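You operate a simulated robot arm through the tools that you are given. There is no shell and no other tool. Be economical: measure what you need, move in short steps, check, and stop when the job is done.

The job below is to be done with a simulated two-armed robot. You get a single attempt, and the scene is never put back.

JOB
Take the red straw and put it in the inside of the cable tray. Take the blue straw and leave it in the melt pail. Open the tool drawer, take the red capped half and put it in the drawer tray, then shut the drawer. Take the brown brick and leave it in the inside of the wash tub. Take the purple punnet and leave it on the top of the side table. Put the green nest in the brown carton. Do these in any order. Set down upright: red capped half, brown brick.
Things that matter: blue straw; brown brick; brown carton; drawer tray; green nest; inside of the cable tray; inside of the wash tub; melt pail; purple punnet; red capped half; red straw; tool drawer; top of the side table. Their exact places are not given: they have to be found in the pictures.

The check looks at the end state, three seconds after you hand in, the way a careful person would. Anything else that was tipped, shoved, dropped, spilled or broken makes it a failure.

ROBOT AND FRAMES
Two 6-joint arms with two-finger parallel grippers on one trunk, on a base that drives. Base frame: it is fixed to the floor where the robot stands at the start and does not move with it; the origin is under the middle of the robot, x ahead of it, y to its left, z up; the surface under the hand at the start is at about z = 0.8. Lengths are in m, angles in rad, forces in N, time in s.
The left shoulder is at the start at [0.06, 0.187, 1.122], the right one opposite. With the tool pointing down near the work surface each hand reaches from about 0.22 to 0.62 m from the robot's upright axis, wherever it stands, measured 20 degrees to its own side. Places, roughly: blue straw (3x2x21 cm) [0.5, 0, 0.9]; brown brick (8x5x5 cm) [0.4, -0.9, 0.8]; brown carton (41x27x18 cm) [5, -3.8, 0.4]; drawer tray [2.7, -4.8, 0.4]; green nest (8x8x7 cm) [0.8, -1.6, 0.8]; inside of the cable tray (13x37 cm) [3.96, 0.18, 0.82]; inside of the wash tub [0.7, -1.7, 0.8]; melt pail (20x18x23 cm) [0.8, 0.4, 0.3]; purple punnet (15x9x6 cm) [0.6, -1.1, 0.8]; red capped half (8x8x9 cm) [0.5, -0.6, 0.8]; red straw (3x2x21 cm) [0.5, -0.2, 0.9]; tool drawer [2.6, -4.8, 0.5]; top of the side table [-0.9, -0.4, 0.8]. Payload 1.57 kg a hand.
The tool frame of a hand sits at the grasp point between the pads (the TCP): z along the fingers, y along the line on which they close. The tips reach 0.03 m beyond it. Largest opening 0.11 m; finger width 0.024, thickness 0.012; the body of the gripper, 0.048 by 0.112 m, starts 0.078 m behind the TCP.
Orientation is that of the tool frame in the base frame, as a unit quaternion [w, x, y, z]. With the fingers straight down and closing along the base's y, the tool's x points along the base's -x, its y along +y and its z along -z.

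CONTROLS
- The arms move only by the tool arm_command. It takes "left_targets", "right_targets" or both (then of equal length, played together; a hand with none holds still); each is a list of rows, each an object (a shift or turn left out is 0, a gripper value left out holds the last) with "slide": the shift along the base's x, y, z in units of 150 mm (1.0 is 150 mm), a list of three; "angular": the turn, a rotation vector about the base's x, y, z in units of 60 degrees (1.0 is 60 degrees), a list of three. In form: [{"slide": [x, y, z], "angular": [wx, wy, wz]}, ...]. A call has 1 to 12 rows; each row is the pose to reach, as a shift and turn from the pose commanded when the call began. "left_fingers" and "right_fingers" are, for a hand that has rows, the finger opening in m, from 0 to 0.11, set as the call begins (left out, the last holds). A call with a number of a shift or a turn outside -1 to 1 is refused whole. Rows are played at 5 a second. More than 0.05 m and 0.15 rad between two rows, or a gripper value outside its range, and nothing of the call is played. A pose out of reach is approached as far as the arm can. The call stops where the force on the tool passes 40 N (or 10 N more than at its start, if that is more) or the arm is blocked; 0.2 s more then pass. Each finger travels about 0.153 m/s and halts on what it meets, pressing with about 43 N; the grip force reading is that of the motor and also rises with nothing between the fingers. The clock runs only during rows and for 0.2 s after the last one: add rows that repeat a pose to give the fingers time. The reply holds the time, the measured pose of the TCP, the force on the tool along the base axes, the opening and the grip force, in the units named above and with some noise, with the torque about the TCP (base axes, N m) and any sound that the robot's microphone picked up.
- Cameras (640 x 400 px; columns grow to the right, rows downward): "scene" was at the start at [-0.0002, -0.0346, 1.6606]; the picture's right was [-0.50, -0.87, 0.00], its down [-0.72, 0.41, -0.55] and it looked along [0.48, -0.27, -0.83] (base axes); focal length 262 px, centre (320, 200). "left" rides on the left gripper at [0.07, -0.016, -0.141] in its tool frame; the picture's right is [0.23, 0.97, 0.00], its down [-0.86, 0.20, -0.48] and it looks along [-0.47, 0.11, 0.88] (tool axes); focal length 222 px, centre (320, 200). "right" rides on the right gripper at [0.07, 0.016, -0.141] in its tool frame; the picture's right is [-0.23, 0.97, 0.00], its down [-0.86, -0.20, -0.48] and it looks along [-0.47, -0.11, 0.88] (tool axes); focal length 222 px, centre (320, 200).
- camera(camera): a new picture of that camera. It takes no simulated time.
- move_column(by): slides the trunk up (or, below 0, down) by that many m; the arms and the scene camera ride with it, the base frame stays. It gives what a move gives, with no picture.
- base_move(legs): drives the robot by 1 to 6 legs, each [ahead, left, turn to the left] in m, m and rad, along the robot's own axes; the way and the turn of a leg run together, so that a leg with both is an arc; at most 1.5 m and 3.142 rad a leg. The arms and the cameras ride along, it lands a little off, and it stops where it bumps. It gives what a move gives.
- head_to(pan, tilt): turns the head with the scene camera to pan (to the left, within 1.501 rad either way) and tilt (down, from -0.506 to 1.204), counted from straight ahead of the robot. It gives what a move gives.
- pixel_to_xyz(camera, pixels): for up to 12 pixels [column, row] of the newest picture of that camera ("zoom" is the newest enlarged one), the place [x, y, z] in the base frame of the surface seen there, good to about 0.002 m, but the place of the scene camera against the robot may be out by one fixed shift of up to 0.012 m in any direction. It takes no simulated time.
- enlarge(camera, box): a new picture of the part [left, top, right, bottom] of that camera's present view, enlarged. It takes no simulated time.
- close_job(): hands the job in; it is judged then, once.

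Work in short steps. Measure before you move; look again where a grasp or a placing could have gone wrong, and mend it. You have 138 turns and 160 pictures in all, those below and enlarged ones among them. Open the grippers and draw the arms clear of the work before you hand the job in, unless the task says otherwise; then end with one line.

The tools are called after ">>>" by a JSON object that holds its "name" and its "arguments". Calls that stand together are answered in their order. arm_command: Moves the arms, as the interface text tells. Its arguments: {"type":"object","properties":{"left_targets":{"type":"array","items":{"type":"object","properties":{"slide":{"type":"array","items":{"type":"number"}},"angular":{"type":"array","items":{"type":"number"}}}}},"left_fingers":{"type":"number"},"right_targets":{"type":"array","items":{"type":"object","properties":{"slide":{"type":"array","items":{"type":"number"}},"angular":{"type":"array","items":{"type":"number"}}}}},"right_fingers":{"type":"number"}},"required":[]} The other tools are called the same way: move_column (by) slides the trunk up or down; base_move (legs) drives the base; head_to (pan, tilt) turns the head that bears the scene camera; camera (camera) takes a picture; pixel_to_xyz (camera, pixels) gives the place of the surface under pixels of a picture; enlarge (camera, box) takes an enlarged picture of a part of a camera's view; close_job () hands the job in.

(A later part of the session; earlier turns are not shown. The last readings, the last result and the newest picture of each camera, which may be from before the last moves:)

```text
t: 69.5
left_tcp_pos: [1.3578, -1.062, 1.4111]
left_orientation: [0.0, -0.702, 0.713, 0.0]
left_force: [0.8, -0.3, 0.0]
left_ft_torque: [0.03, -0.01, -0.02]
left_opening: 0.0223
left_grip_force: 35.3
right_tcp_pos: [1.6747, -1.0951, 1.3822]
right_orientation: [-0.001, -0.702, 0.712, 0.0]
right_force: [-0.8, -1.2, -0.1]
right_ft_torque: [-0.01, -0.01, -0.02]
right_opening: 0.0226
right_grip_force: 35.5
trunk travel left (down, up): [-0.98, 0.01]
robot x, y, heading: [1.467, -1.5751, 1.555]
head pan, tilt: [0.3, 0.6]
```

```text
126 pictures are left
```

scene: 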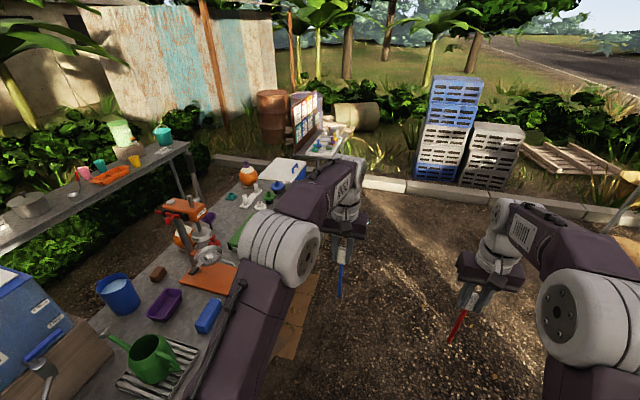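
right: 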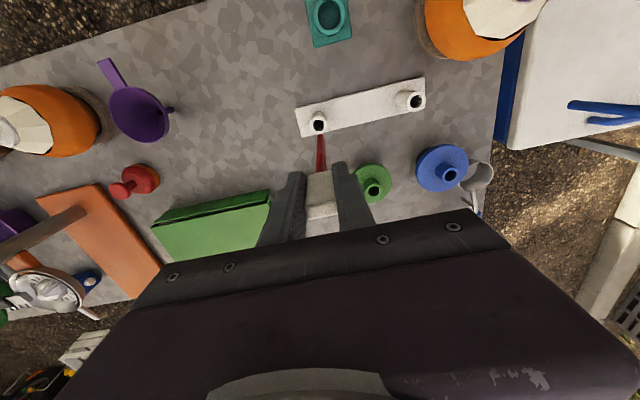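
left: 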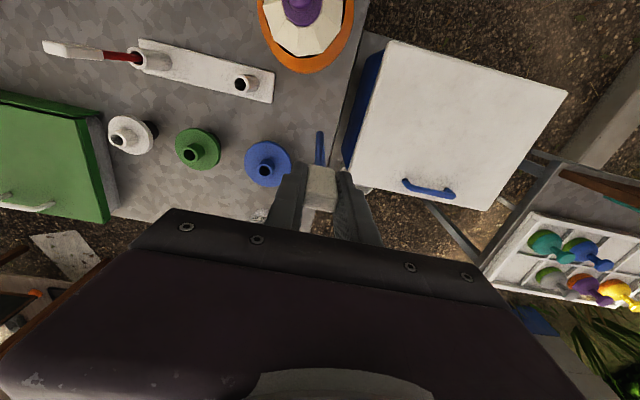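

I drive on towards the pail at (0.8, 0.4).

>>> {"name": "base_move", "arguments": {"legs": [[1.2, 0, 0]]}}

>>> {"name": "head_to", "arguments": {"pan": 0.9, "tilt": 0.8}}

>>> {"name": "camera", "arguments": {"camera": "scene"}}

```text
t: 75.6
left_tcp_pos: [1.3737, 0.1268, 1.4125]
left_orientation: [0.001, -0.702, 0.712, 0.0]
left_force: [-0.3, 0.3, -0.8]
left_ft_torque: [0.0, 0.03, 0.01]
left_opening: 0.0226
left_grip_force: 35.1
right_tcp_pos: [1.6908, 0.0947, 1.3827]
right_orientation: [0.0, -0.703, 0.712, 0.0]
right_force: [0.1, -0.6, -0.6]
right_ft_torque: [0.01, 0.01, -0.02]
right_opening: 0.023
right_grip_force: 35.2
trunk travel left (down, up): [-0.98, 0.01]
robot x, y, heading: [1.4836, -0.3818, 1.558]
head pan, tilt: [0.3, 0.6]
```

```text
t: 76.6
left_tcp_pos: [1.3764, 0.13, 1.4111]
left_orientation: [0.0, -0.702, 0.712, 0.001]
left_force: [-0.1, 0.5, -0.4]
left_ft_torque: [-0.01, 0.0, -0.02]
left_opening: 0.0226
left_grip_force: 35.0
right_tcp_pos: [1.6913, 0.0957, 1.3806]
right_orientation: [-0.001, -0.702, 0.712, 0.0]
right_force: [1.0, -0.4, 0.2]
right_ft_torque: [0.02, -0.02, -0.01]
right_opening: 0.0226
right_grip_force: 35.1
trunk travel left (down, up): [-0.98, 0.01]
robot x, y, heading: [1.4842, -0.3834, 1.557]
head pan, tilt: [0.901, 0.799]
```

```text
125 pictures are left
```

scene: 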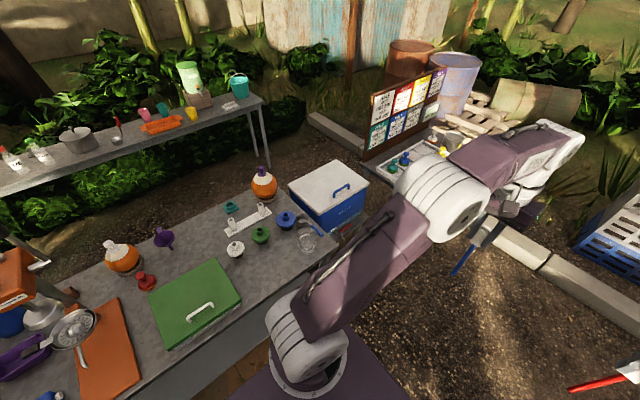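

The pail is hidden behind the left arm. I turn left towards it and look again.

>>> {"name": "base_move", "arguments": {"legs": [[0.45, 0, 0], [0, 0, 1.15]]}}

>>> {"name": "head_to", "arguments": {"pan": 0.15, "tilt": 1.0}}

>>> {"name": "camera", "arguments": {"camera": "scene"}}

>>> {"name": "camera", "arguments": {"camera": "left"}}

```text
t: 82.2
left_tcp_pos: [0.9788, 0.1765, 1.4102]
left_orientation: [0.0, 0.977, -0.214, 0.0]
left_force: [0.3, -0.9, 0.1]
left_ft_torque: [-0.01, 0.02, 0.0]
left_opening: 0.0226
left_grip_force: 35.6
right_tcp_pos: [1.1393, 0.4512, 1.3811]
right_orientation: [0.0, 0.977, -0.215, 0.0]
right_force: [-0.4, 0.3, 0.0]
right_ft_torque: [-0.05, 0.0, 0.01]
right_opening: 0.0225
right_grip_force: 35.2
trunk travel left (down, up): [-0.98, 0.01]
robot x, y, heading: [1.4931, 0.0636, 2.708]
head pan, tilt: [0.901, 0.799]
```

```text
t: 83.3
left_tcp_pos: [0.9786, 0.1767, 1.411]
left_orientation: [0.0, 0.977, -0.214, -0.001]
left_force: [-0.9, 0.4, -0.1]
left_ft_torque: [-0.03, 0.03, 0.02]
left_opening: 0.0229
left_grip_force: 35.1
right_tcp_pos: [1.1389, 0.4508, 1.3818]
right_orientation: [0.0, 0.977, -0.215, 0.0]
right_force: [0.2, 0.0, -0.7]
right_ft_torque: [0.01, 0.02, 0.0]
right_opening: 0.0227
right_grip_force: 35.0
trunk travel left (down, up): [-0.98, 0.01]
robot x, y, heading: [1.4903, 0.0685, 2.709]
head pan, tilt: [0.15, 1.0]
```

```text
124 pictures are left
```

scene: 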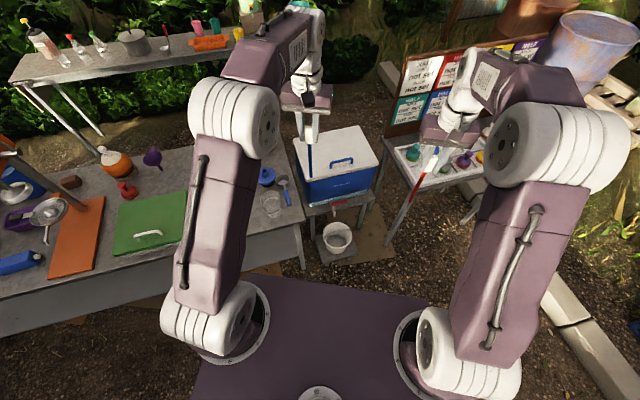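

```text
123 pictures are left
```

left: 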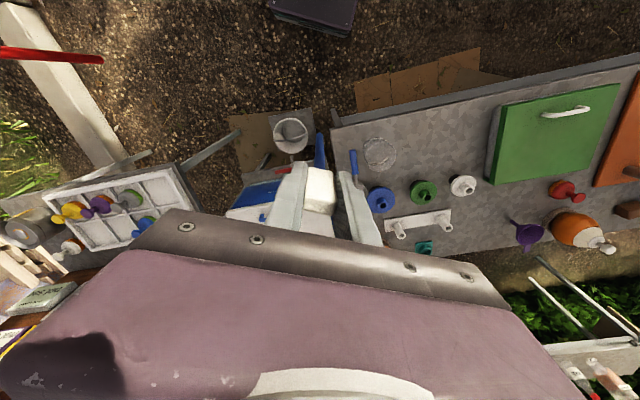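

The white pail stands in front of the cooler at scene (337,237). I measure it.

>>> {"name": "enlarge", "arguments": {"camera": "scene", "box": [260, 150, 420, 280]}}

>>> {"name": "pixel_to_xyz", "arguments": {"camera": "scene", "pixels": [[324, 237], [337, 224], [351, 236], [337, 250], [337, 240], [338, 204], [335, 200], [340, 260]]}}

>>> {"name": "pixel_to_xyz", "arguments": {"camera": "left", "pixels": [[274, 133], [291, 118], [308, 135], [291, 152], [291, 133], [320, 140], [335, 125]]}}

```text
3.08 times, centred on (340, 215) of scene
```

zoom: 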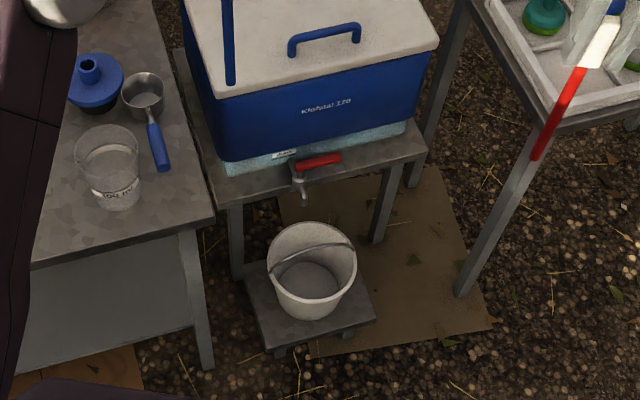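

```text
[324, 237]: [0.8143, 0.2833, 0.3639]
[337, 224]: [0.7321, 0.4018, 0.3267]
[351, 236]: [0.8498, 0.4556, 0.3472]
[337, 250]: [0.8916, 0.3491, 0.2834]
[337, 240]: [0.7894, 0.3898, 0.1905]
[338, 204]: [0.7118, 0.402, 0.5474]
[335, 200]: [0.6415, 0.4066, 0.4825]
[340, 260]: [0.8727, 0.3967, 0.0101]
```

```text
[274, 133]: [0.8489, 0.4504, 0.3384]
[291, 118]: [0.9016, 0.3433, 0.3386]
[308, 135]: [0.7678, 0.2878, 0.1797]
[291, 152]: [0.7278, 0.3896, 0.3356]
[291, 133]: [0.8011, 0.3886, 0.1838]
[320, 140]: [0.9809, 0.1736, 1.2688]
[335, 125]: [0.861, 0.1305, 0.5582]
```

Pail rim centre ≈ (0.815, 0.368), rim z≈0.345, floor 0.185. I check nearby corners (bench, paint table, bail) before moving in.

>>> {"name": "pixel_to_xyz", "arguments": {"camera": "zoom", "pixels": [[212, 215], [165, 20], [570, 122], [460, 295], [312, 245], [340, 238], [290, 255], [425, 150], [235, 200], [345, 290], [275, 280], [300, 312]]}}

```text
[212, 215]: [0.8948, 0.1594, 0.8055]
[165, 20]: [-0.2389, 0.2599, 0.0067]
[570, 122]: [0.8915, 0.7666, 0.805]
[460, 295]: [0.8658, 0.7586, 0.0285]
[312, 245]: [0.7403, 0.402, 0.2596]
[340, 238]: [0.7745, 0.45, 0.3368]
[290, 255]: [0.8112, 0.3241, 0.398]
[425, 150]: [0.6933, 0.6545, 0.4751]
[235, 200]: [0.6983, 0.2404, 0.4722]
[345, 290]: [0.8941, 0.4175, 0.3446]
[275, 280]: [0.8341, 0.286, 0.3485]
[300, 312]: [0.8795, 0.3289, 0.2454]
```

I drive ahead 0.18 m and pull the right hand up and back, out of the paint table's way.

>>> {"name": "base_move", "arguments": {"legs": [[0.18, 0, 0]]}}

>>> {"name": "arm_command", "arguments": {"right_targets": [{"slide": [0.15, -0.07, 0.25]}, {"slide": [0.3, -0.14, 0.5]}, {"slide": [0.45, -0.2, 0.75]}, {"slide": [0.6, -0.28, 1.0]}]}}

>>> {"name": "move_column", "arguments": {"by": -0.45}}

>>> {"name": "camera", "arguments": {"camera": "scene"}}

>>> {"name": "camera", "arguments": {"camera": "left"}}

```text
t: 84.8
left_tcp_pos: [0.8187, 0.2499, 1.4128]
left_orientation: [0.0, 0.977, -0.214, -0.002]
left_force: [0.8, 0.7, 0.0]
left_ft_torque: [0.0, 0.03, -0.01]
left_opening: 0.0226
left_grip_force: 35.3
right_tcp_pos: [0.9784, 0.5259, 1.3828]
right_orientation: [0.0, 0.977, -0.215, -0.001]
right_force: [0.6, -0.5, 0.1]
right_ft_torque: [0.0, 0.04, 0.01]
right_opening: 0.0226
right_grip_force: 35.3
trunk travel left (down, up): [-0.98, 0.01]
robot x, y, heading: [1.3263, 0.1474, 2.706]
head pan, tilt: [0.15, 1.0]
```

```text
t: 85.8
left_tcp_pos: [0.8145, 0.2525, 1.4114]
left_orientation: [-0.001, 0.977, -0.214, 0.0]
left_force: [0.3, -0.2, 0.2]
left_ft_torque: [-0.02, 0.0, -0.02]
left_opening: 0.0229
left_grip_force: 35.7
right_tcp_pos: [1.0661, 0.4848, 1.5305]
right_orientation: [0.0, 0.977, -0.215, 0.001]
right_force: [0.1, -0.1, 1.4]
right_ft_torque: [-0.03, 0.04, -0.01]
right_opening: 0.0225
right_grip_force: 35.3
trunk travel left (down, up): [-0.98, 0.01]
robot x, y, heading: [1.3192, 0.1423, 2.706]
head pan, tilt: [0.15, 1.0]
```

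```text
refused: -0.45 is not a number from -0.4 to 0.4
```

```text
121 pictures are left
```

scene: 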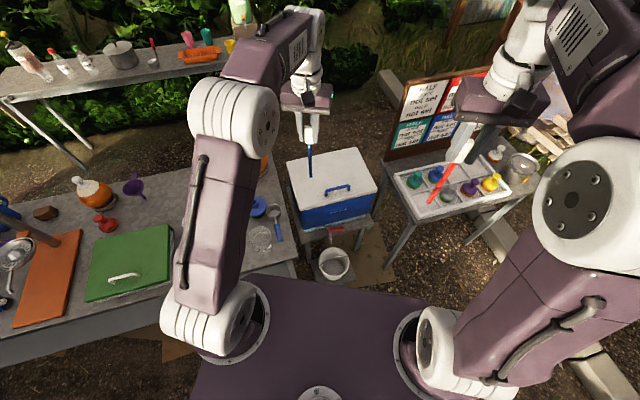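

```text
120 pictures are left
```

left: 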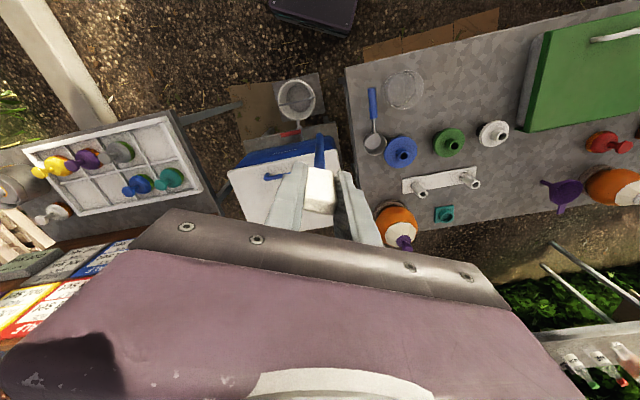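

I position the left hand above the pail's near half (0.847, 0.357), then lower the trunk 0.38.

>>> {"name": "arm_command", "arguments": {"left_targets": [{"slide": [0.07, 0.23, 0]}, {"slide": [0.14, 0.47, 0]}, {"slide": [0.207, 0.7, 0]}]}}

>>> {"name": "move_column", "arguments": {"by": -0.38}}

>>> {"name": "camera", "arguments": {"camera": "scene"}}

>>> {"name": "camera", "arguments": {"camera": "left"}}

```text
t: 86.6
left_tcp_pos: [0.8473, 0.3586, 1.4101]
left_orientation: [0.001, 0.977, -0.215, 0.001]
left_force: [-0.3, 0.1, -0.2]
left_ft_torque: [0.0, 0.0, -0.02]
left_opening: 0.0225
left_grip_force: 35.1
right_tcp_pos: [1.0657, 0.4872, 1.5308]
right_orientation: [-0.001, 0.977, -0.214, 0.001]
right_force: [-0.3, 0.6, 0.2]
right_ft_torque: [-0.01, -0.03, 0.0]
right_opening: 0.0225
right_grip_force: 35.6
trunk travel left (down, up): [-0.98, 0.01]
robot x, y, heading: [1.3271, 0.1419, 2.709]
head pan, tilt: [0.15, 1.0]
```

```text
t: 90.3
left_tcp_pos: [0.8466, 0.3584, 1.0321]
left_orientation: [-0.001, 0.977, -0.215, 0.0]
left_force: [-0.3, 1.2, 0.3]
left_ft_torque: [0.0, 0.02, -0.02]
left_opening: 0.0224
left_grip_force: 35.3
right_tcp_pos: [1.0662, 0.486, 1.1515]
right_orientation: [0.0, 0.977, -0.214, 0.0]
right_force: [-0.5, 0.0, 0.3]
right_ft_torque: [0.04, 0.01, 0.0]
right_opening: 0.0225
right_grip_force: 35.1
trunk travel left (down, up): [-0.6, 0.39]
robot x, y, heading: [1.3261, 0.1423, 2.71]
head pan, tilt: [0.15, 1.0]
```

```text
119 pictures are left
```

scene: 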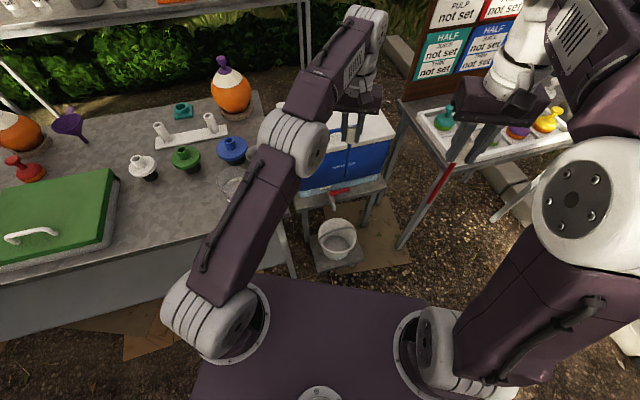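

```text
118 pictures are left
```

left: 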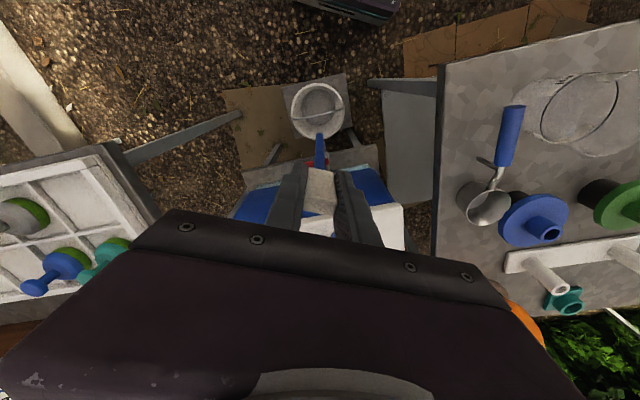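

I check the elbow height and its distance to the bench before lowering further.

>>> {"name": "pixel_to_xyz", "arguments": {"camera": "scene", "pixels": [[295, 150], [265, 165], [240, 230], [205, 275], [225, 235], [200, 320], [240, 170], [355, 40]]}}

```text
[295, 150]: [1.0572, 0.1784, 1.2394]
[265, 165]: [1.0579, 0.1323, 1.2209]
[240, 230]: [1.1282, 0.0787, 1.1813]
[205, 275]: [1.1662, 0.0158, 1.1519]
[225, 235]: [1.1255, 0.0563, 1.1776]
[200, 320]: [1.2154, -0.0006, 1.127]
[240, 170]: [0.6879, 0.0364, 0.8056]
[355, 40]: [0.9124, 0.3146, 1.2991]
```

Clear by ~8 cm; I lower the trunk another 0.38.

>>> {"name": "move_column", "arguments": {"by": -0.38}}

>>> {"name": "camera", "arguments": {"camera": "scene"}}

>>> {"name": "camera", "arguments": {"camera": "left"}}

```text
t: 94.0
left_tcp_pos: [0.8471, 0.3567, 0.6524]
left_orientation: [0.001, 0.977, -0.215, 0.001]
left_force: [0.4, -0.2, 0.1]
left_ft_torque: [-0.02, 0.01, 0.01]
left_opening: 0.0227
left_grip_force: 35.0
right_tcp_pos: [1.0649, 0.4857, 0.7714]
right_orientation: [0.0, 0.977, -0.214, 0.001]
right_force: [-0.2, 1.0, -0.4]
right_ft_torque: [-0.02, -0.01, 0.02]
right_opening: 0.0227
right_grip_force: 35.4
trunk travel left (down, up): [-0.22, 0.77]
robot x, y, heading: [1.3265, 0.1415, 2.707]
head pan, tilt: [0.15, 1.0]
```

```text
117 pictures are left
```

scene: 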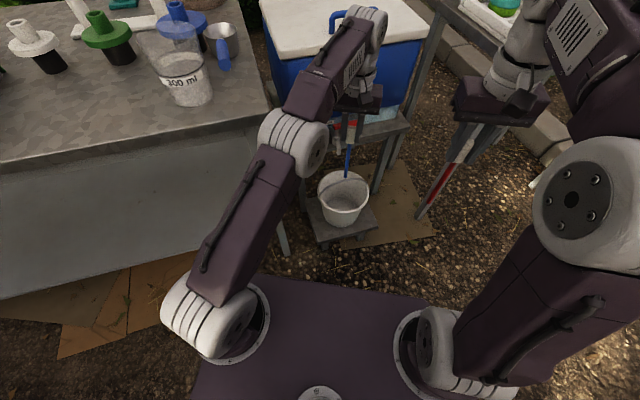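

```text
116 pictures are left
```

left: 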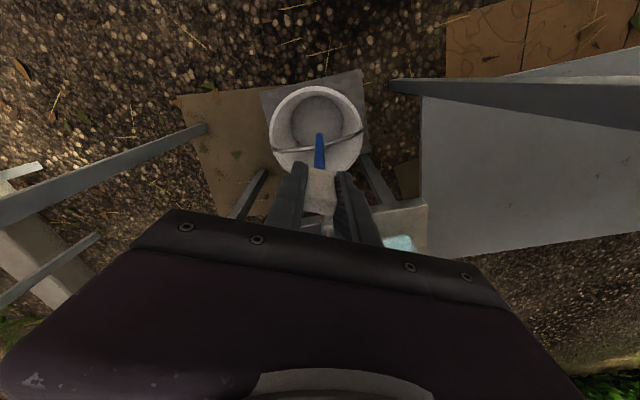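

I check the bail's position against the straw line before lowering.

>>> {"name": "pixel_to_xyz", "arguments": {"camera": "left", "pixels": [[290, 151], [305, 150], [338, 143], [355, 134], [272, 150], [362, 127], [320, 135], [320, 160]]}}

>>> {"name": "enlarge", "arguments": {"camera": "scene", "box": [290, 90, 410, 240]}}

```text
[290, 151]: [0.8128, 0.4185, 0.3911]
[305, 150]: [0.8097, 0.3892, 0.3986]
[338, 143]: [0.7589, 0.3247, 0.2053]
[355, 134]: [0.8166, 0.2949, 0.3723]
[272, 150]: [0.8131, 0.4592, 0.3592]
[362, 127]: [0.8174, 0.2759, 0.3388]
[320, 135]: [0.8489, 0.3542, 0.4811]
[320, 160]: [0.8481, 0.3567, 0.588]
```

```text
2.67 times, centred on (350, 165) of scene
```

zoom: 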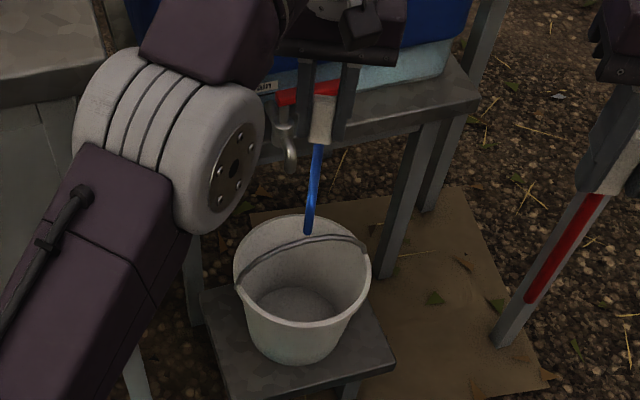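

Bail is at x≈0.813; the straw at 0.848 goes in front of it. I lower the hand into the pail in two steps.

>>> {"name": "arm_command", "arguments": {"left_targets": [{"slide": [0, 0, -0.25]}, {"slide": [0, 0, -0.5]}, {"slide": [0, 0, -0.75]}, {"slide": [0, 0, -1.0]}]}}

>>> {"name": "arm_command", "arguments": {"left_targets": [{"slide": [0, 0, -0.2]}, {"slide": [0, 0, -0.4]}, {"slide": [0, 0, -0.6]}]}}

>>> {"name": "camera", "arguments": {"camera": "left"}}

>>> {"name": "enlarge", "arguments": {"camera": "scene", "box": [290, 90, 410, 240]}}

```text
t: 95.0
left_tcp_pos: [0.8457, 0.3589, 0.5005]
left_orientation: [0.0, 0.977, -0.215, -0.001]
left_force: [0.7, 0.4, 0.4]
left_ft_torque: [0.01, 0.01, -0.01]
left_opening: 0.0226
left_grip_force: 35.1
right_tcp_pos: [1.0665, 0.4848, 0.7702]
right_orientation: [-0.001, 0.977, -0.215, 0.0]
right_force: [0.4, -0.1, 0.1]
right_ft_torque: [-0.01, -0.02, -0.03]
right_opening: 0.0225
right_grip_force: 35.4
trunk travel left (down, up): [-0.22, 0.77]
robot x, y, heading: [1.3269, 0.142, 2.703]
head pan, tilt: [0.15, 1.0]
```

```text
t: 95.8
left_tcp_pos: [0.8457, 0.3574, 0.4118]
left_orientation: [0.0, 0.977, -0.215, -0.001]
left_force: [-0.1, 0.2, 0.3]
left_ft_torque: [-0.04, 0.0, 0.0]
left_opening: 0.0228
left_grip_force: 34.9
right_tcp_pos: [1.0645, 0.4855, 0.771]
right_orientation: [0.001, 0.977, -0.215, 0.0]
right_force: [-0.6, 1.1, -0.7]
right_ft_torque: [0.0, -0.03, -0.01]
right_opening: 0.0226
right_grip_force: 35.1
trunk travel left (down, up): [-0.22, 0.77]
robot x, y, heading: [1.3275, 0.1445, 2.707]
head pan, tilt: [0.15, 1.0]
```

```text
114 pictures are left
```

left: 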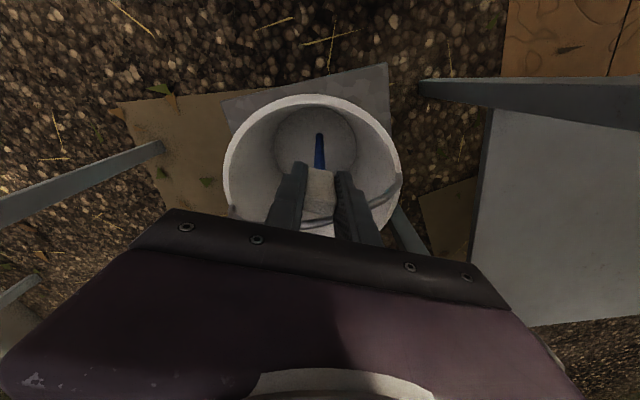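

```text
2.67 times, centred on (350, 165) of scene
```

zoom: 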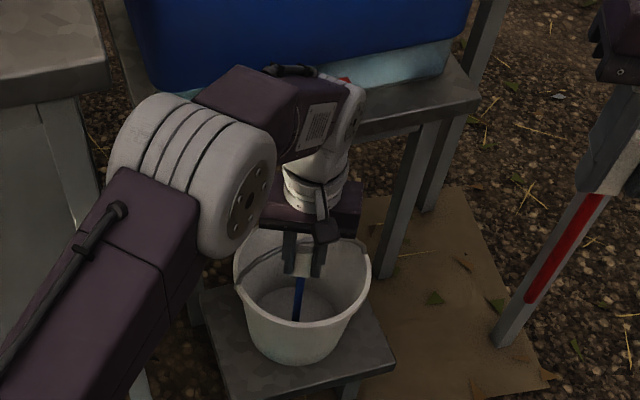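

The straw is inside the pail. Open moderately and, after it settles, raise the hand straight up.

>>> {"name": "arm_command", "arguments": {"left_targets": [{"slide": [0, 0, 0]}, {"slide": [0, 0, 0]}, {"slide": [0, 0, 0]}, {"slide": [0, 0, 0.2]}, {"slide": [0, 0, 0.45]}, {"slide": [0, 0, 0.7]}, {"slide": [0, 0, 1.0]}], "left_fingers": 0.05}}

>>> {"name": "camera", "arguments": {"camera": "left"}}

>>> {"name": "enlarge", "arguments": {"camera": "scene", "box": [290, 90, 410, 240]}}

```text
t: 97.4
left_tcp_pos: [0.8457, 0.3585, 0.5615]
left_orientation: [0.0, 0.977, -0.215, 0.0]
left_force: [-0.4, -0.9, 0.2]
left_ft_torque: [0.0, -0.02, 0.04]
left_opening: 0.05
left_grip_force: 0.1
right_tcp_pos: [1.0651, 0.4854, 0.771]
right_orientation: [0.0, 0.977, -0.215, 0.001]
right_force: [0.2, -0.1, 0.2]
right_ft_torque: [-0.02, 0.01, -0.04]
right_opening: 0.0223
right_grip_force: 35.1
trunk travel left (down, up): [-0.22, 0.77]
robot x, y, heading: [1.3291, 0.1417, 2.71]
head pan, tilt: [0.15, 1.0]
```

```text
112 pictures are left
```

left: 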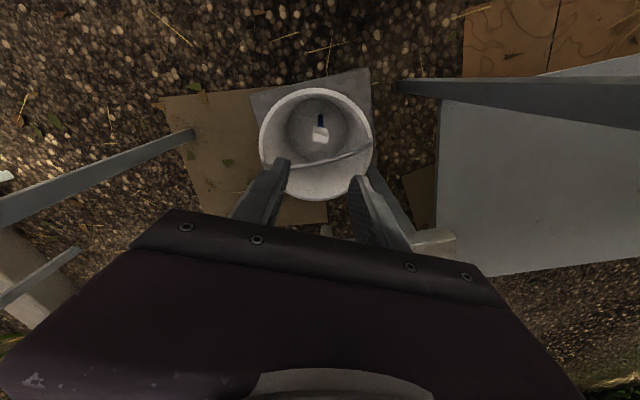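

```text
2.67 times, centred on (350, 165) of scene
```

zoom: 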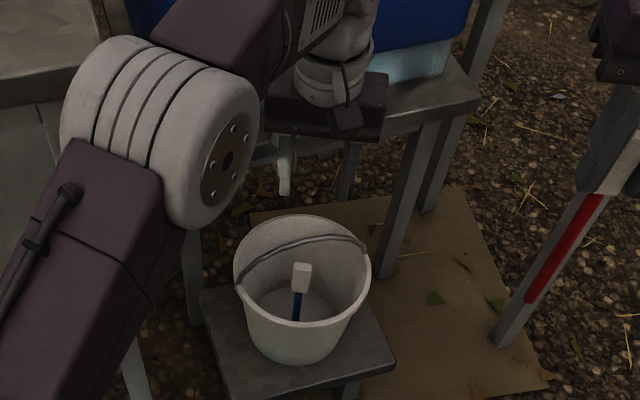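

Blue straw is in the pail. I raise the trunk again and back away.

>>> {"name": "move_column", "arguments": {"by": 0.4}}

>>> {"name": "move_column", "arguments": {"by": 0.2}}

>>> {"name": "base_move", "arguments": {"legs": [[-0.25, 0, 0], [0, 0, -2.7]]}}

>>> {"name": "head_to", "arguments": {"pan": 0.0, "tilt": 0.5}}

>>> {"name": "camera", "arguments": {"camera": "scene"}}

```text
t: 101.2
left_tcp_pos: [0.846, 0.358, 0.9607]
left_orientation: [0.0, 0.977, -0.215, -0.001]
left_force: [0.5, -0.7, 0.2]
left_ft_torque: [0.0, 0.02, 0.01]
left_opening: 0.0501
left_grip_force: 0.1
right_tcp_pos: [1.0658, 0.4856, 1.1706]
right_orientation: [0.0, 0.977, -0.215, 0.0]
right_force: [0.2, -0.3, 0.1]
right_ft_torque: [0.0, -0.02, 0.01]
right_opening: 0.0227
right_grip_force: 35.1
trunk travel left (down, up): [-0.62, 0.37]
robot x, y, heading: [1.3287, 0.1462, 2.71]
head pan, tilt: [0.15, 1.0]
```

```text
t: 103.4
left_tcp_pos: [0.8461, 0.3581, 1.1607]
left_orientation: [-0.001, 0.977, -0.214, 0.0]
left_force: [-0.2, 0.7, -0.2]
left_ft_torque: [-0.01, -0.01, 0.04]
left_opening: 0.0504
left_grip_force: 0.1
right_tcp_pos: [1.0663, 0.4854, 1.3722]
right_orientation: [0.0, 0.977, -0.215, 0.0]
right_force: [0.2, 0.4, 0.1]
right_ft_torque: [0.0, 0.0, -0.01]
right_opening: 0.0225
right_grip_force: 35.4
trunk travel left (down, up): [-0.82, 0.17]
robot x, y, heading: [1.3272, 0.142, 2.705]
head pan, tilt: [0.15, 1.0]
```

```text
t: 111.6
left_tcp_pos: [2.0802, 0.0328, 1.1611]
left_orientation: [-0.001, 0.012, 1.0, 0.0]
left_force: [-0.2, 0.3, 0.1]
left_ft_torque: [0.02, 0.0, -0.03]
left_opening: 0.0501
left_grip_force: 0.0
right_tcp_pos: [1.9304, -0.1713, 1.3704]
right_orientation: [0.0, 0.011, 1.0, 0.0]
right_force: [0.0, -0.2, 0.3]
right_ft_torque: [-0.02, 0.03, 0.01]
right_opening: 0.0224
right_grip_force: 35.2
trunk travel left (down, up): [-0.82, 0.17]
robot x, y, heading: [1.5537, 0.0379, -0.022]
head pan, tilt: [0.15, 1.0]
```

```text
t: 112.5
left_tcp_pos: [2.08, 0.033, 1.1627]
left_orientation: [0.001, 0.011, 1.0, 0.0]
left_force: [-0.1, -0.7, 0.4]
left_ft_torque: [-0.02, -0.03, 0.0]
left_opening: 0.0502
left_grip_force: 0.0
right_tcp_pos: [1.9297, -0.1712, 1.3711]
right_orientation: [0.0, 0.011, 1.0, 0.001]
right_force: [-0.4, 0.2, -0.8]
right_ft_torque: [0.04, 0.04, 0.01]
right_opening: 0.0226
right_grip_force: 35.7
trunk travel left (down, up): [-0.82, 0.17]
robot x, y, heading: [1.5527, 0.0389, -0.021]
head pan, tilt: [0.0, 0.499]
```

```text
110 pictures are left
```

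scene: 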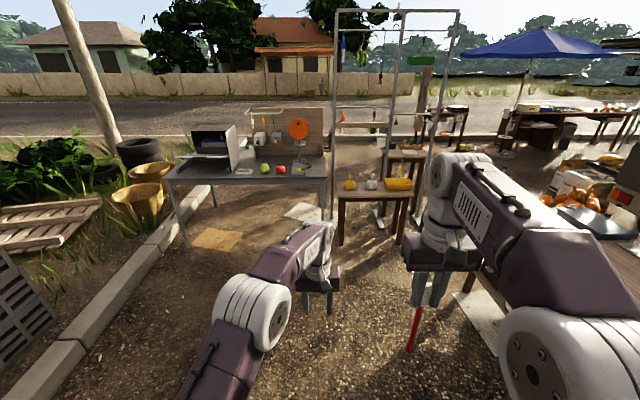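

I zoom in on the far table at (4, 0.2).

>>> {"name": "enlarge", "arguments": {"camera": "scene", "box": [150, 90, 430, 265]}}

>>> {"name": "pixel_to_xyz", "arguments": {"camera": "scene", "pixels": [[180, 180], [240, 180], [310, 178], [280, 165], [340, 200], [400, 195], [340, 240], [185, 240], [325, 205], [330, 215]]}}

```text
2.29 times, centred on (290, 178) of scene
```

zoom: 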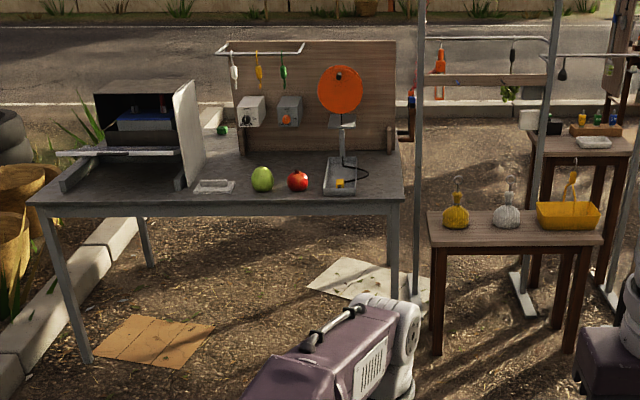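

```text
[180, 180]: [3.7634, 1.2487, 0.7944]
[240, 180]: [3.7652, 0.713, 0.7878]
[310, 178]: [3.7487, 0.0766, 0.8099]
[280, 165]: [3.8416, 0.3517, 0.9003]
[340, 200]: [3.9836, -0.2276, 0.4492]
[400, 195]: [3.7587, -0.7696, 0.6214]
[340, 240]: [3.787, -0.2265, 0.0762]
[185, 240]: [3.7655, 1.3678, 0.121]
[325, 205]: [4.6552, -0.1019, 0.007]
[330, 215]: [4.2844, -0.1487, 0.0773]
```

The cable tray is the white trough at zoom (340,175) near x≈3.77–4.1. I drive nearer and look down on it.

>>> {"name": "base_move", "arguments": {"legs": [[1.3, 0.33, 0.02]]}}

>>> {"name": "head_to", "arguments": {"pan": -0.15, "tilt": 0.75}}

>>> {"name": "camera", "arguments": {"camera": "scene"}}

>>> {"name": "enlarge", "arguments": {"camera": "scene", "box": [220, 30, 460, 200]}}

```text
t: 119.2
left_tcp_pos: [3.3821, 0.3464, 1.1629]
left_orientation: [0.001, 0.006, 1.0, 0.0]
left_force: [0.3, 0.1, -0.5]
left_ft_torque: [-0.01, -0.05, 0.0]
left_opening: 0.05
left_grip_force: 0.1
right_tcp_pos: [3.2331, 0.1406, 1.3728]
right_orientation: [0.001, 0.006, 1.0, 0.0]
right_force: [0.5, -0.4, -1.3]
right_ft_torque: [-0.01, -0.03, 0.03]
right_opening: 0.0228
right_grip_force: 34.9
trunk travel left (down, up): [-0.82, 0.17]
robot x, y, heading: [2.8565, 0.341, -0.011]
head pan, tilt: [0.0, 0.499]
```

```text
t: 120.0
left_tcp_pos: [3.3816, 0.3478, 1.1613]
left_orientation: [0.0, 0.006, 1.0, 0.0]
left_force: [1.3, -0.2, 0.6]
left_ft_torque: [0.02, -0.02, 0.0]
left_opening: 0.05
left_grip_force: 0.0
right_tcp_pos: [3.2335, 0.142, 1.372]
right_orientation: [0.0, 0.006, 1.0, 0.0]
right_force: [0.2, -0.1, 0.4]
right_ft_torque: [-0.01, 0.01, -0.01]
right_opening: 0.0227
right_grip_force: 35.6
trunk travel left (down, up): [-0.82, 0.17]
robot x, y, heading: [2.8547, 0.3454, -0.01]
head pan, tilt: [-0.15, 0.75]
```

```text
108 pictures are left
```

scene: 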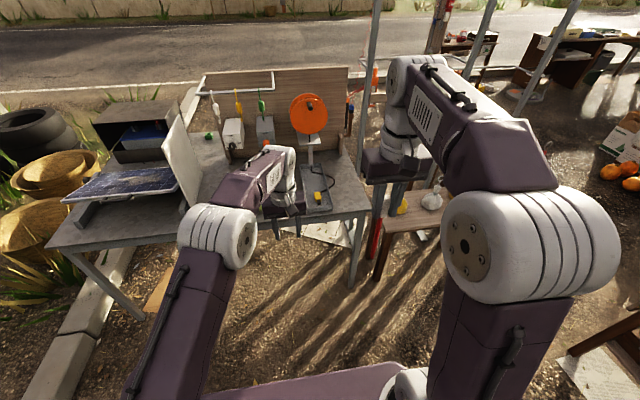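

```text
2.35 times, centred on (340, 115) of scene
```

zoom: 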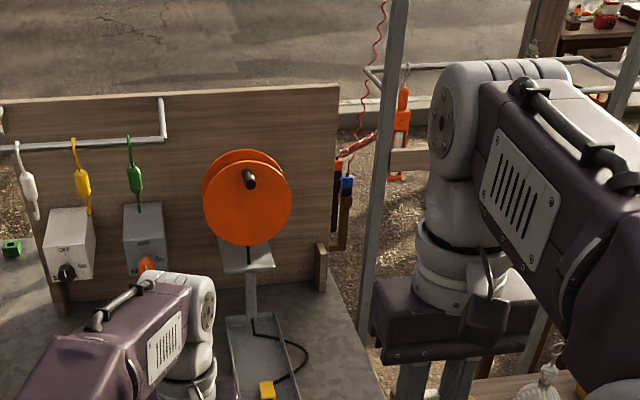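

The left arm hides part of the tray; I move it back and left, then look closer.

>>> {"name": "arm_command", "arguments": {"left_targets": [{"slide": [-0.2, 0.2, 0.1]}, {"slide": [-0.4, 0.4, 0.2]}, {"slide": [-0.6, 0.6, 0.3]}, {"slide": [-0.8, 0.8, 0.4]}]}}

>>> {"name": "enlarge", "arguments": {"camera": "scene", "box": [270, 120, 370, 230]}}

>>> {"name": "pixel_to_xyz", "arguments": {"camera": "scene", "pixels": [[302, 212], [331, 208], [305, 170], [328, 168], [318, 197], [312, 185], [326, 190], [310, 140], [345, 211], [360, 209], [300, 217], [332, 210]]}}

```text
t: 121.0
left_tcp_pos: [3.2607, 0.47, 1.2213]
left_orientation: [0.001, 0.007, 1.0, 0.0]
left_force: [-0.4, 0.4, 0.0]
left_ft_torque: [-0.01, -0.06, -0.01]
left_opening: 0.0501
left_grip_force: 0.0
right_tcp_pos: [3.2316, 0.1428, 1.3715]
right_orientation: [0.001, 0.006, 1.0, -0.001]
right_force: [0.4, -0.1, -0.5]
right_ft_torque: [0.0, 0.02, 0.02]
right_opening: 0.0227
right_grip_force: 35.2
trunk travel left (down, up): [-0.82, 0.17]
robot x, y, heading: [2.8555, 0.3492, -0.014]
head pan, tilt: [-0.15, 0.75]
```

```text
3.64 times, centred on (320, 175) of scene
```

zoom: 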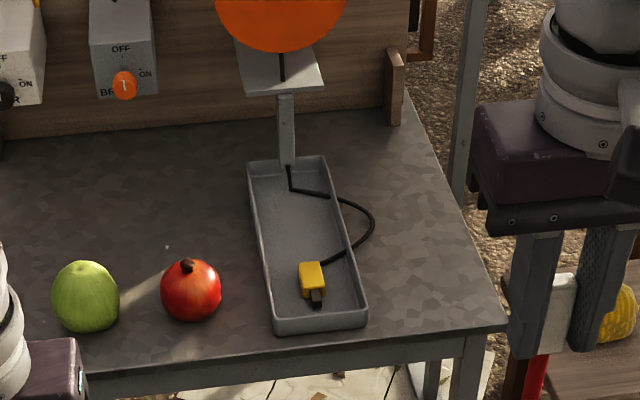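

```text
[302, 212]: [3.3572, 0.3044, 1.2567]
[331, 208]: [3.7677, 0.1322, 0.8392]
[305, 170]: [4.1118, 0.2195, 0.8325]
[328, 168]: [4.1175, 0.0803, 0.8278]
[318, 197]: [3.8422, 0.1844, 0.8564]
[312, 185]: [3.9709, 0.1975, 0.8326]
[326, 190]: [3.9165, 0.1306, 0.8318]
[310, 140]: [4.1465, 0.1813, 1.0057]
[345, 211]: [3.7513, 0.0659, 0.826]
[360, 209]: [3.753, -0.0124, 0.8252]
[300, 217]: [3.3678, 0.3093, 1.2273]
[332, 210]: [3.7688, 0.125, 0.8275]
```

Now I get tray corners, walls and the yellow plug from the zoom.

>>> {"name": "pixel_to_xyz", "arguments": {"camera": "zoom", "pixels": [[276, 322], [364, 312], [252, 172], [325, 160], [279, 330], [310, 270], [285, 290], [270, 220], [310, 220], [318, 295], [335, 290], [262, 250]]}}

```text
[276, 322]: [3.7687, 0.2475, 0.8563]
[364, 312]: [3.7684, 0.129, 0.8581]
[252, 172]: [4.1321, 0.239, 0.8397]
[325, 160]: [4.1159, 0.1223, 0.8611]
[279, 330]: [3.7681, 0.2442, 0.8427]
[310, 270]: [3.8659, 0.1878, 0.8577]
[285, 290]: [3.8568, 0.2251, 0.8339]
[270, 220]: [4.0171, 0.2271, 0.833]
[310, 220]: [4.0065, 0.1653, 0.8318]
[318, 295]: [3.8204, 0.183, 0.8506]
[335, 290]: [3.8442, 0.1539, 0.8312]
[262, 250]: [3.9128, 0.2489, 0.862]
```

Tray: x 3.77–4.13, y 0.127–0.25, floor 0.832, rim 0.86, plug around (3.845, 0.185). I pitch the right hand so that the straw points ahead, 15° below level.

>>> {"name": "arm_command", "arguments": {"right_targets": [{"slide": [0.11, 0, -0.05], "angular": [0, -0.139, 0]}, {"slide": [0.22, 0, -0.1], "angular": [0, -0.278, 0]}, {"slide": [0.33, 0, -0.15], "angular": [0, -0.417, 0]}, {"slide": [0.44, 0, -0.2], "angular": [0, -0.556, 0]}, {"slide": [0.55, 0, -0.25], "angular": [0, -0.695, 0]}, {"slide": [0.66, 0, -0.3], "angular": [0, -0.834, 0]}, {"slide": [0.77, 0, -0.35], "angular": [0, -0.973, 0]}, {"slide": [0.88, 0, -0.4], "angular": [0, -1.0, 0]}, {"slide": [0.95, 0, -0.45], "angular": [0, -1.0, 0]}, {"slide": [1.0, 0, -0.5], "angular": [0, -1.0, 0]}]}}

>>> {"name": "camera", "arguments": {"camera": "scene"}}

```text
t: 123.2
left_tcp_pos: [3.262, 0.4666, 1.2196]
left_orientation: [0.0, 0.006, 1.0, 0.0]
left_force: [0.1, 0.2, 0.2]
left_ft_torque: [0.0, 0.05, -0.04]
left_opening: 0.0501
left_grip_force: 0.0
right_tcp_pos: [3.3858, 0.1409, 1.2961]
right_orientation: [0.498, 0.003, 0.867, 0.005]
right_force: [-0.1, -0.6, -0.1]
right_ft_torque: [0.0, 0.01, 0.01]
right_opening: 0.0228
right_grip_force: 35.4
right hand out of reach, approached as far as the arm can: row 7, 8, 9
trunk travel left (down, up): [-0.82, 0.17]
robot x, y, heading: [2.8567, 0.3476, -0.013]
head pan, tilt: [-0.15, 0.75]
```

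```text
105 pictures are left
```

scene: 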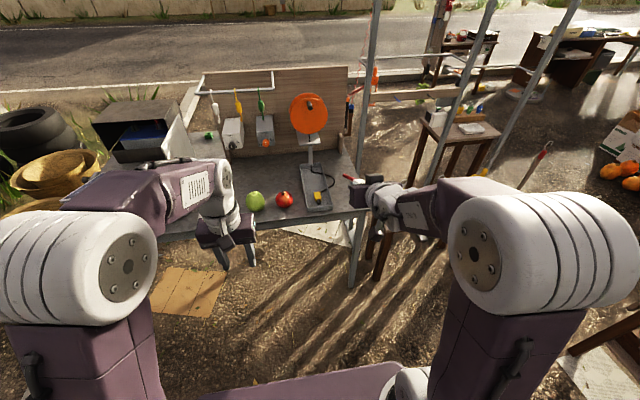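

Works. I pitch the last 15° and lower a little more.

>>> {"name": "arm_command", "arguments": {"right_targets": [{"slide": [0.1, 0, -0.15], "angular": [0, -0.13, 0]}, {"slide": [0.2, 0, -0.3], "angular": [0, -0.25, 0]}, {"slide": [0.3, 0, -0.5], "angular": [0, -0.25, 0]}]}}

>>> {"name": "camera", "arguments": {"camera": "right"}}

```text
t: 124.0
left_tcp_pos: [3.261, 0.4687, 1.2212]
left_orientation: [0.001, 0.006, 1.0, 0.0]
left_force: [-0.3, 0.1, 0.2]
left_ft_torque: [-0.04, -0.02, 0.05]
left_opening: 0.05
left_grip_force: 0.0
right_tcp_pos: [3.4299, 0.1044, 1.2317]
right_orientation: [0.606, 0.002, 0.796, 0.019]
right_force: [0.2, -0.4, 0.1]
right_ft_torque: [0.01, -0.01, -0.01]
right_opening: 0.0227
right_grip_force: 34.9
right hand out of reach, approached as far as the arm can: row 1, 2, 3
trunk travel left (down, up): [-0.82, 0.17]
robot x, y, heading: [2.8567, 0.3488, -0.012]
head pan, tilt: [-0.15, 0.75]
```

```text
104 pictures are left
```

right: 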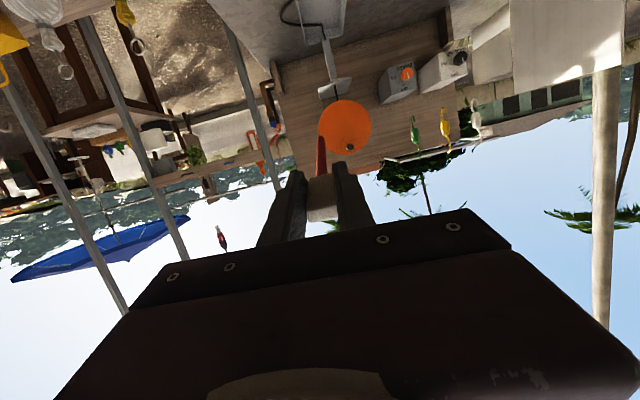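

The pitch is right though y drifted to 0.104. I tuck the left hand up and back, then drive ahead 0.42 and left 0.11.

>>> {"name": "arm_command", "arguments": {"left_targets": [{"slide": [-0.1, 0, 0.25]}, {"slide": [-0.25, 0, 0.5]}, {"slide": [-0.4, 0, 0.75]}, {"slide": [-0.5, 0, 1.0]}]}}

>>> {"name": "base_move", "arguments": {"legs": [[0.42, 0.115, 0]]}}

>>> {"name": "camera", "arguments": {"camera": "scene"}}

>>> {"name": "enlarge", "arguments": {"camera": "scene", "box": [260, 130, 480, 300]}}

```text
t: 125.0
left_tcp_pos: [3.185, 0.4675, 1.3703]
left_orientation: [0.0, 0.006, 1.0, 0.0]
left_force: [0.3, -0.2, 0.4]
left_ft_torque: [0.0, 0.01, 0.01]
left_opening: 0.0498
left_grip_force: 0.2
right_tcp_pos: [3.4285, 0.1053, 1.2337]
right_orientation: [0.606, 0.003, 0.795, 0.018]
right_force: [-0.2, 0.1, -0.6]
right_ft_torque: [0.03, 0.01, 0.0]
right_opening: 0.0229
right_grip_force: 35.5
trunk travel left (down, up): [-0.82, 0.17]
robot x, y, heading: [2.8577, 0.347, -0.011]
head pan, tilt: [-0.15, 0.75]
```

```text
t: 127.7
left_tcp_pos: [3.6022, 0.5784, 1.3709]
left_orientation: [0.001, 0.005, 1.0, 0.0]
left_force: [-0.1, 0.9, 0.8]
left_ft_torque: [0.02, 0.0, 0.0]
left_opening: 0.0498
left_grip_force: 0.1
right_tcp_pos: [3.8473, 0.2151, 1.233]
right_orientation: [0.606, 0.002, 0.795, 0.019]
right_force: [0.9, -0.2, 0.5]
right_ft_torque: [0.01, 0.01, 0.04]
right_opening: 0.0227
right_grip_force: 35.2
trunk travel left (down, up): [-0.82, 0.17]
robot x, y, heading: [3.275, 0.4561, -0.006]
head pan, tilt: [-0.15, 0.75]
```

```text
103 pictures are left
```

scene: 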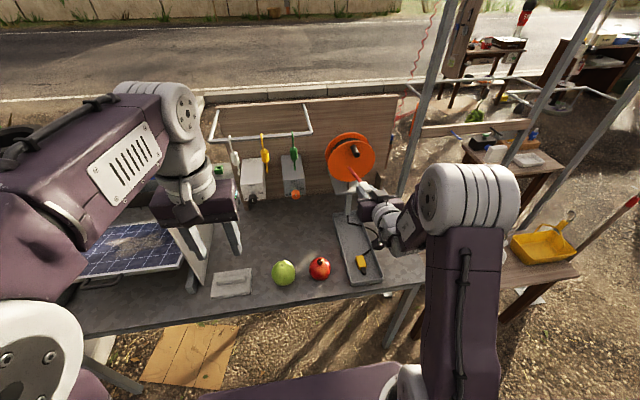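

```text
2.35 times, centred on (370, 215) of scene
```

zoom: 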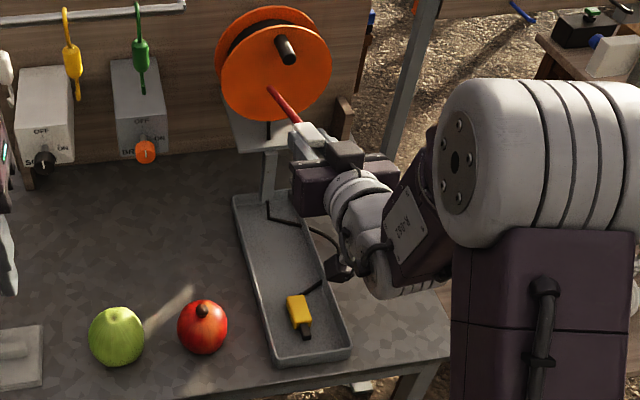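

Before lowering I check reel, shelf and straw-tip positions.

>>> {"name": "pixel_to_xyz", "arguments": {"camera": "zoom", "pixels": [[272, 92], [240, 145], [300, 145], [265, 135], [275, 60], [325, 80], [272, 362], [348, 352], [236, 200], [300, 300], [265, 270], [310, 140]]}}

```text
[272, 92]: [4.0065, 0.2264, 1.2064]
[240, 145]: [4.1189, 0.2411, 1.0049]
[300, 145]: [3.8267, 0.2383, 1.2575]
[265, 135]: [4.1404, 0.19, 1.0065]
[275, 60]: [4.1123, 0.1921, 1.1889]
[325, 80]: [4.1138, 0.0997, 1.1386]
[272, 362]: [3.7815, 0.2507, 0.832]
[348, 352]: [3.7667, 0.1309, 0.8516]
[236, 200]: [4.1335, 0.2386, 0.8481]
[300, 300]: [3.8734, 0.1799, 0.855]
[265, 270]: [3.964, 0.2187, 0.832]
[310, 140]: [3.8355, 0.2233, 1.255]
```

I check the height of the right wrist and forearm, which will come down over the table too.

>>> {"name": "pixel_to_xyz", "arguments": {"camera": "zoom", "pixels": [[345, 195], [330, 205], [355, 240], [385, 280], [420, 270], [440, 230], [405, 230], [345, 270], [460, 160], [540, 160]]}}

>>> {"name": "camera", "arguments": {"camera": "left"}}

```text
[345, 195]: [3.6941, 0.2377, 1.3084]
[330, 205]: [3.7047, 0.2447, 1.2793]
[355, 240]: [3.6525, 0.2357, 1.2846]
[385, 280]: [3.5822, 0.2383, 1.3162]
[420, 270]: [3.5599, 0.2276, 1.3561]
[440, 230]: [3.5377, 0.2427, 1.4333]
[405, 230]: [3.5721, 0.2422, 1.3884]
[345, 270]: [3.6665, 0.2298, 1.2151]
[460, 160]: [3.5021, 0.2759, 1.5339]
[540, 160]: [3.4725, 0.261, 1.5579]
```

```text
101 pictures are left
```

left: 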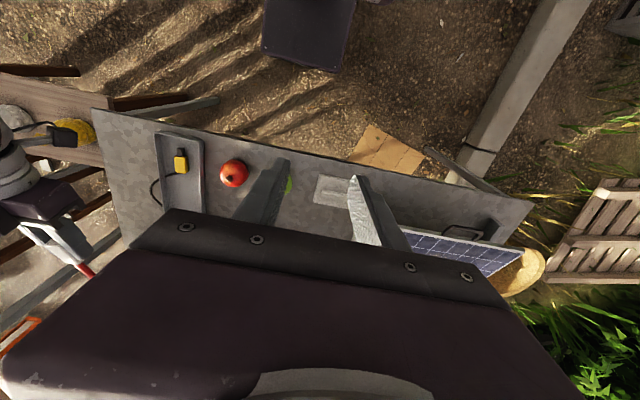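

All wrist parts stay in front of the table edge. I nudge the base ahead 0.045 and right 0.015, and lower the trunk 0.28.

>>> {"name": "base_move", "arguments": {"legs": [[0.045, -0.015, 0]]}}

>>> {"name": "move_column", "arguments": {"by": -0.28}}

>>> {"name": "head_to", "arguments": {"pan": -0.3, "tilt": 0.75}}

>>> {"name": "camera", "arguments": {"camera": "scene"}}

>>> {"name": "enlarge", "arguments": {"camera": "scene", "box": [260, 130, 440, 270]}}

```text
t: 128.6
left_tcp_pos: [3.6401, 0.5688, 1.3728]
left_orientation: [0.003, 0.004, 1.0, -0.001]
left_force: [-0.8, -0.6, 0.3]
left_ft_torque: [-0.05, -0.08, 0.0]
left_opening: 0.0501
left_grip_force: 0.1
right_tcp_pos: [3.8865, 0.2048, 1.2377]
right_orientation: [0.609, 0.0, 0.793, 0.019]
right_force: [-1.2, 0.7, -1.0]
right_ft_torque: [-0.02, 0.03, 0.0]
right_opening: 0.0224
right_grip_force: 35.2
trunk travel left (down, up): [-0.82, 0.17]
robot x, y, heading: [3.3149, 0.4411, -0.008]
head pan, tilt: [-0.15, 0.75]
```

```text
t: 131.4
left_tcp_pos: [3.6482, 0.5649, 1.0902]
left_orientation: [0.0, 0.005, 1.0, 0.0]
left_force: [-1.5, 0.2, -0.5]
left_ft_torque: [0.01, -0.01, 0.01]
left_opening: 0.0502
left_grip_force: 0.1
right_tcp_pos: [3.8927, 0.202, 0.9515]
right_orientation: [0.606, 0.002, 0.795, 0.019]
right_force: [0.3, 0.4, -0.7]
right_ft_torque: [-0.04, 0.01, 0.0]
right_opening: 0.0228
right_grip_force: 35.0
trunk travel left (down, up): [-0.54, 0.45]
robot x, y, heading: [3.3142, 0.4421, -0.011]
head pan, tilt: [-0.15, 0.75]
```

```text
t: 132.1
left_tcp_pos: [3.6484, 0.564, 1.0905]
left_orientation: [0.0, 0.005, 1.0, 0.0]
left_force: [-0.1, 0.1, -0.3]
left_ft_torque: [-0.03, 0.0, 0.01]
left_opening: 0.0503
left_grip_force: 0.1
right_tcp_pos: [3.8938, 0.2011, 0.9533]
right_orientation: [0.606, 0.001, 0.795, 0.02]
right_force: [-0.3, 0.1, -0.3]
right_ft_torque: [0.01, -0.01, -0.04]
right_opening: 0.0227
right_grip_force: 35.8
trunk travel left (down, up): [-0.54, 0.45]
robot x, y, heading: [3.3174, 0.4448, -0.008]
head pan, tilt: [-0.3, 0.75]
```

```text
100 pictures are left
```

scene: 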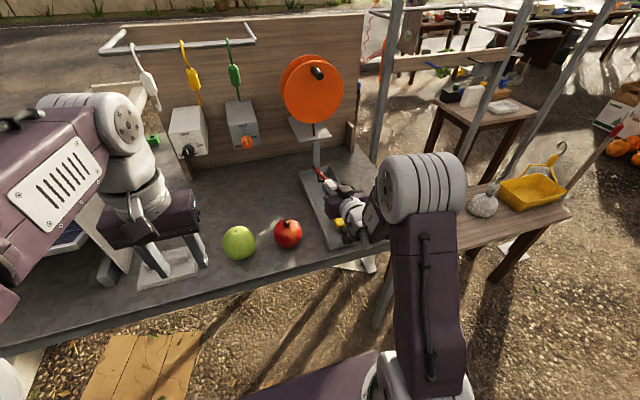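

```text
2.86 times, centred on (350, 200) of scene
```

zoom: 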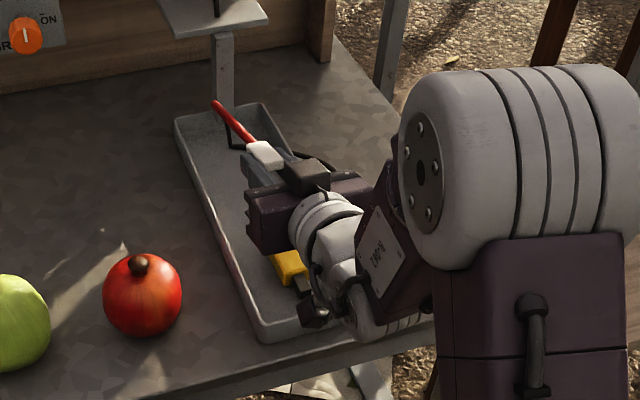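

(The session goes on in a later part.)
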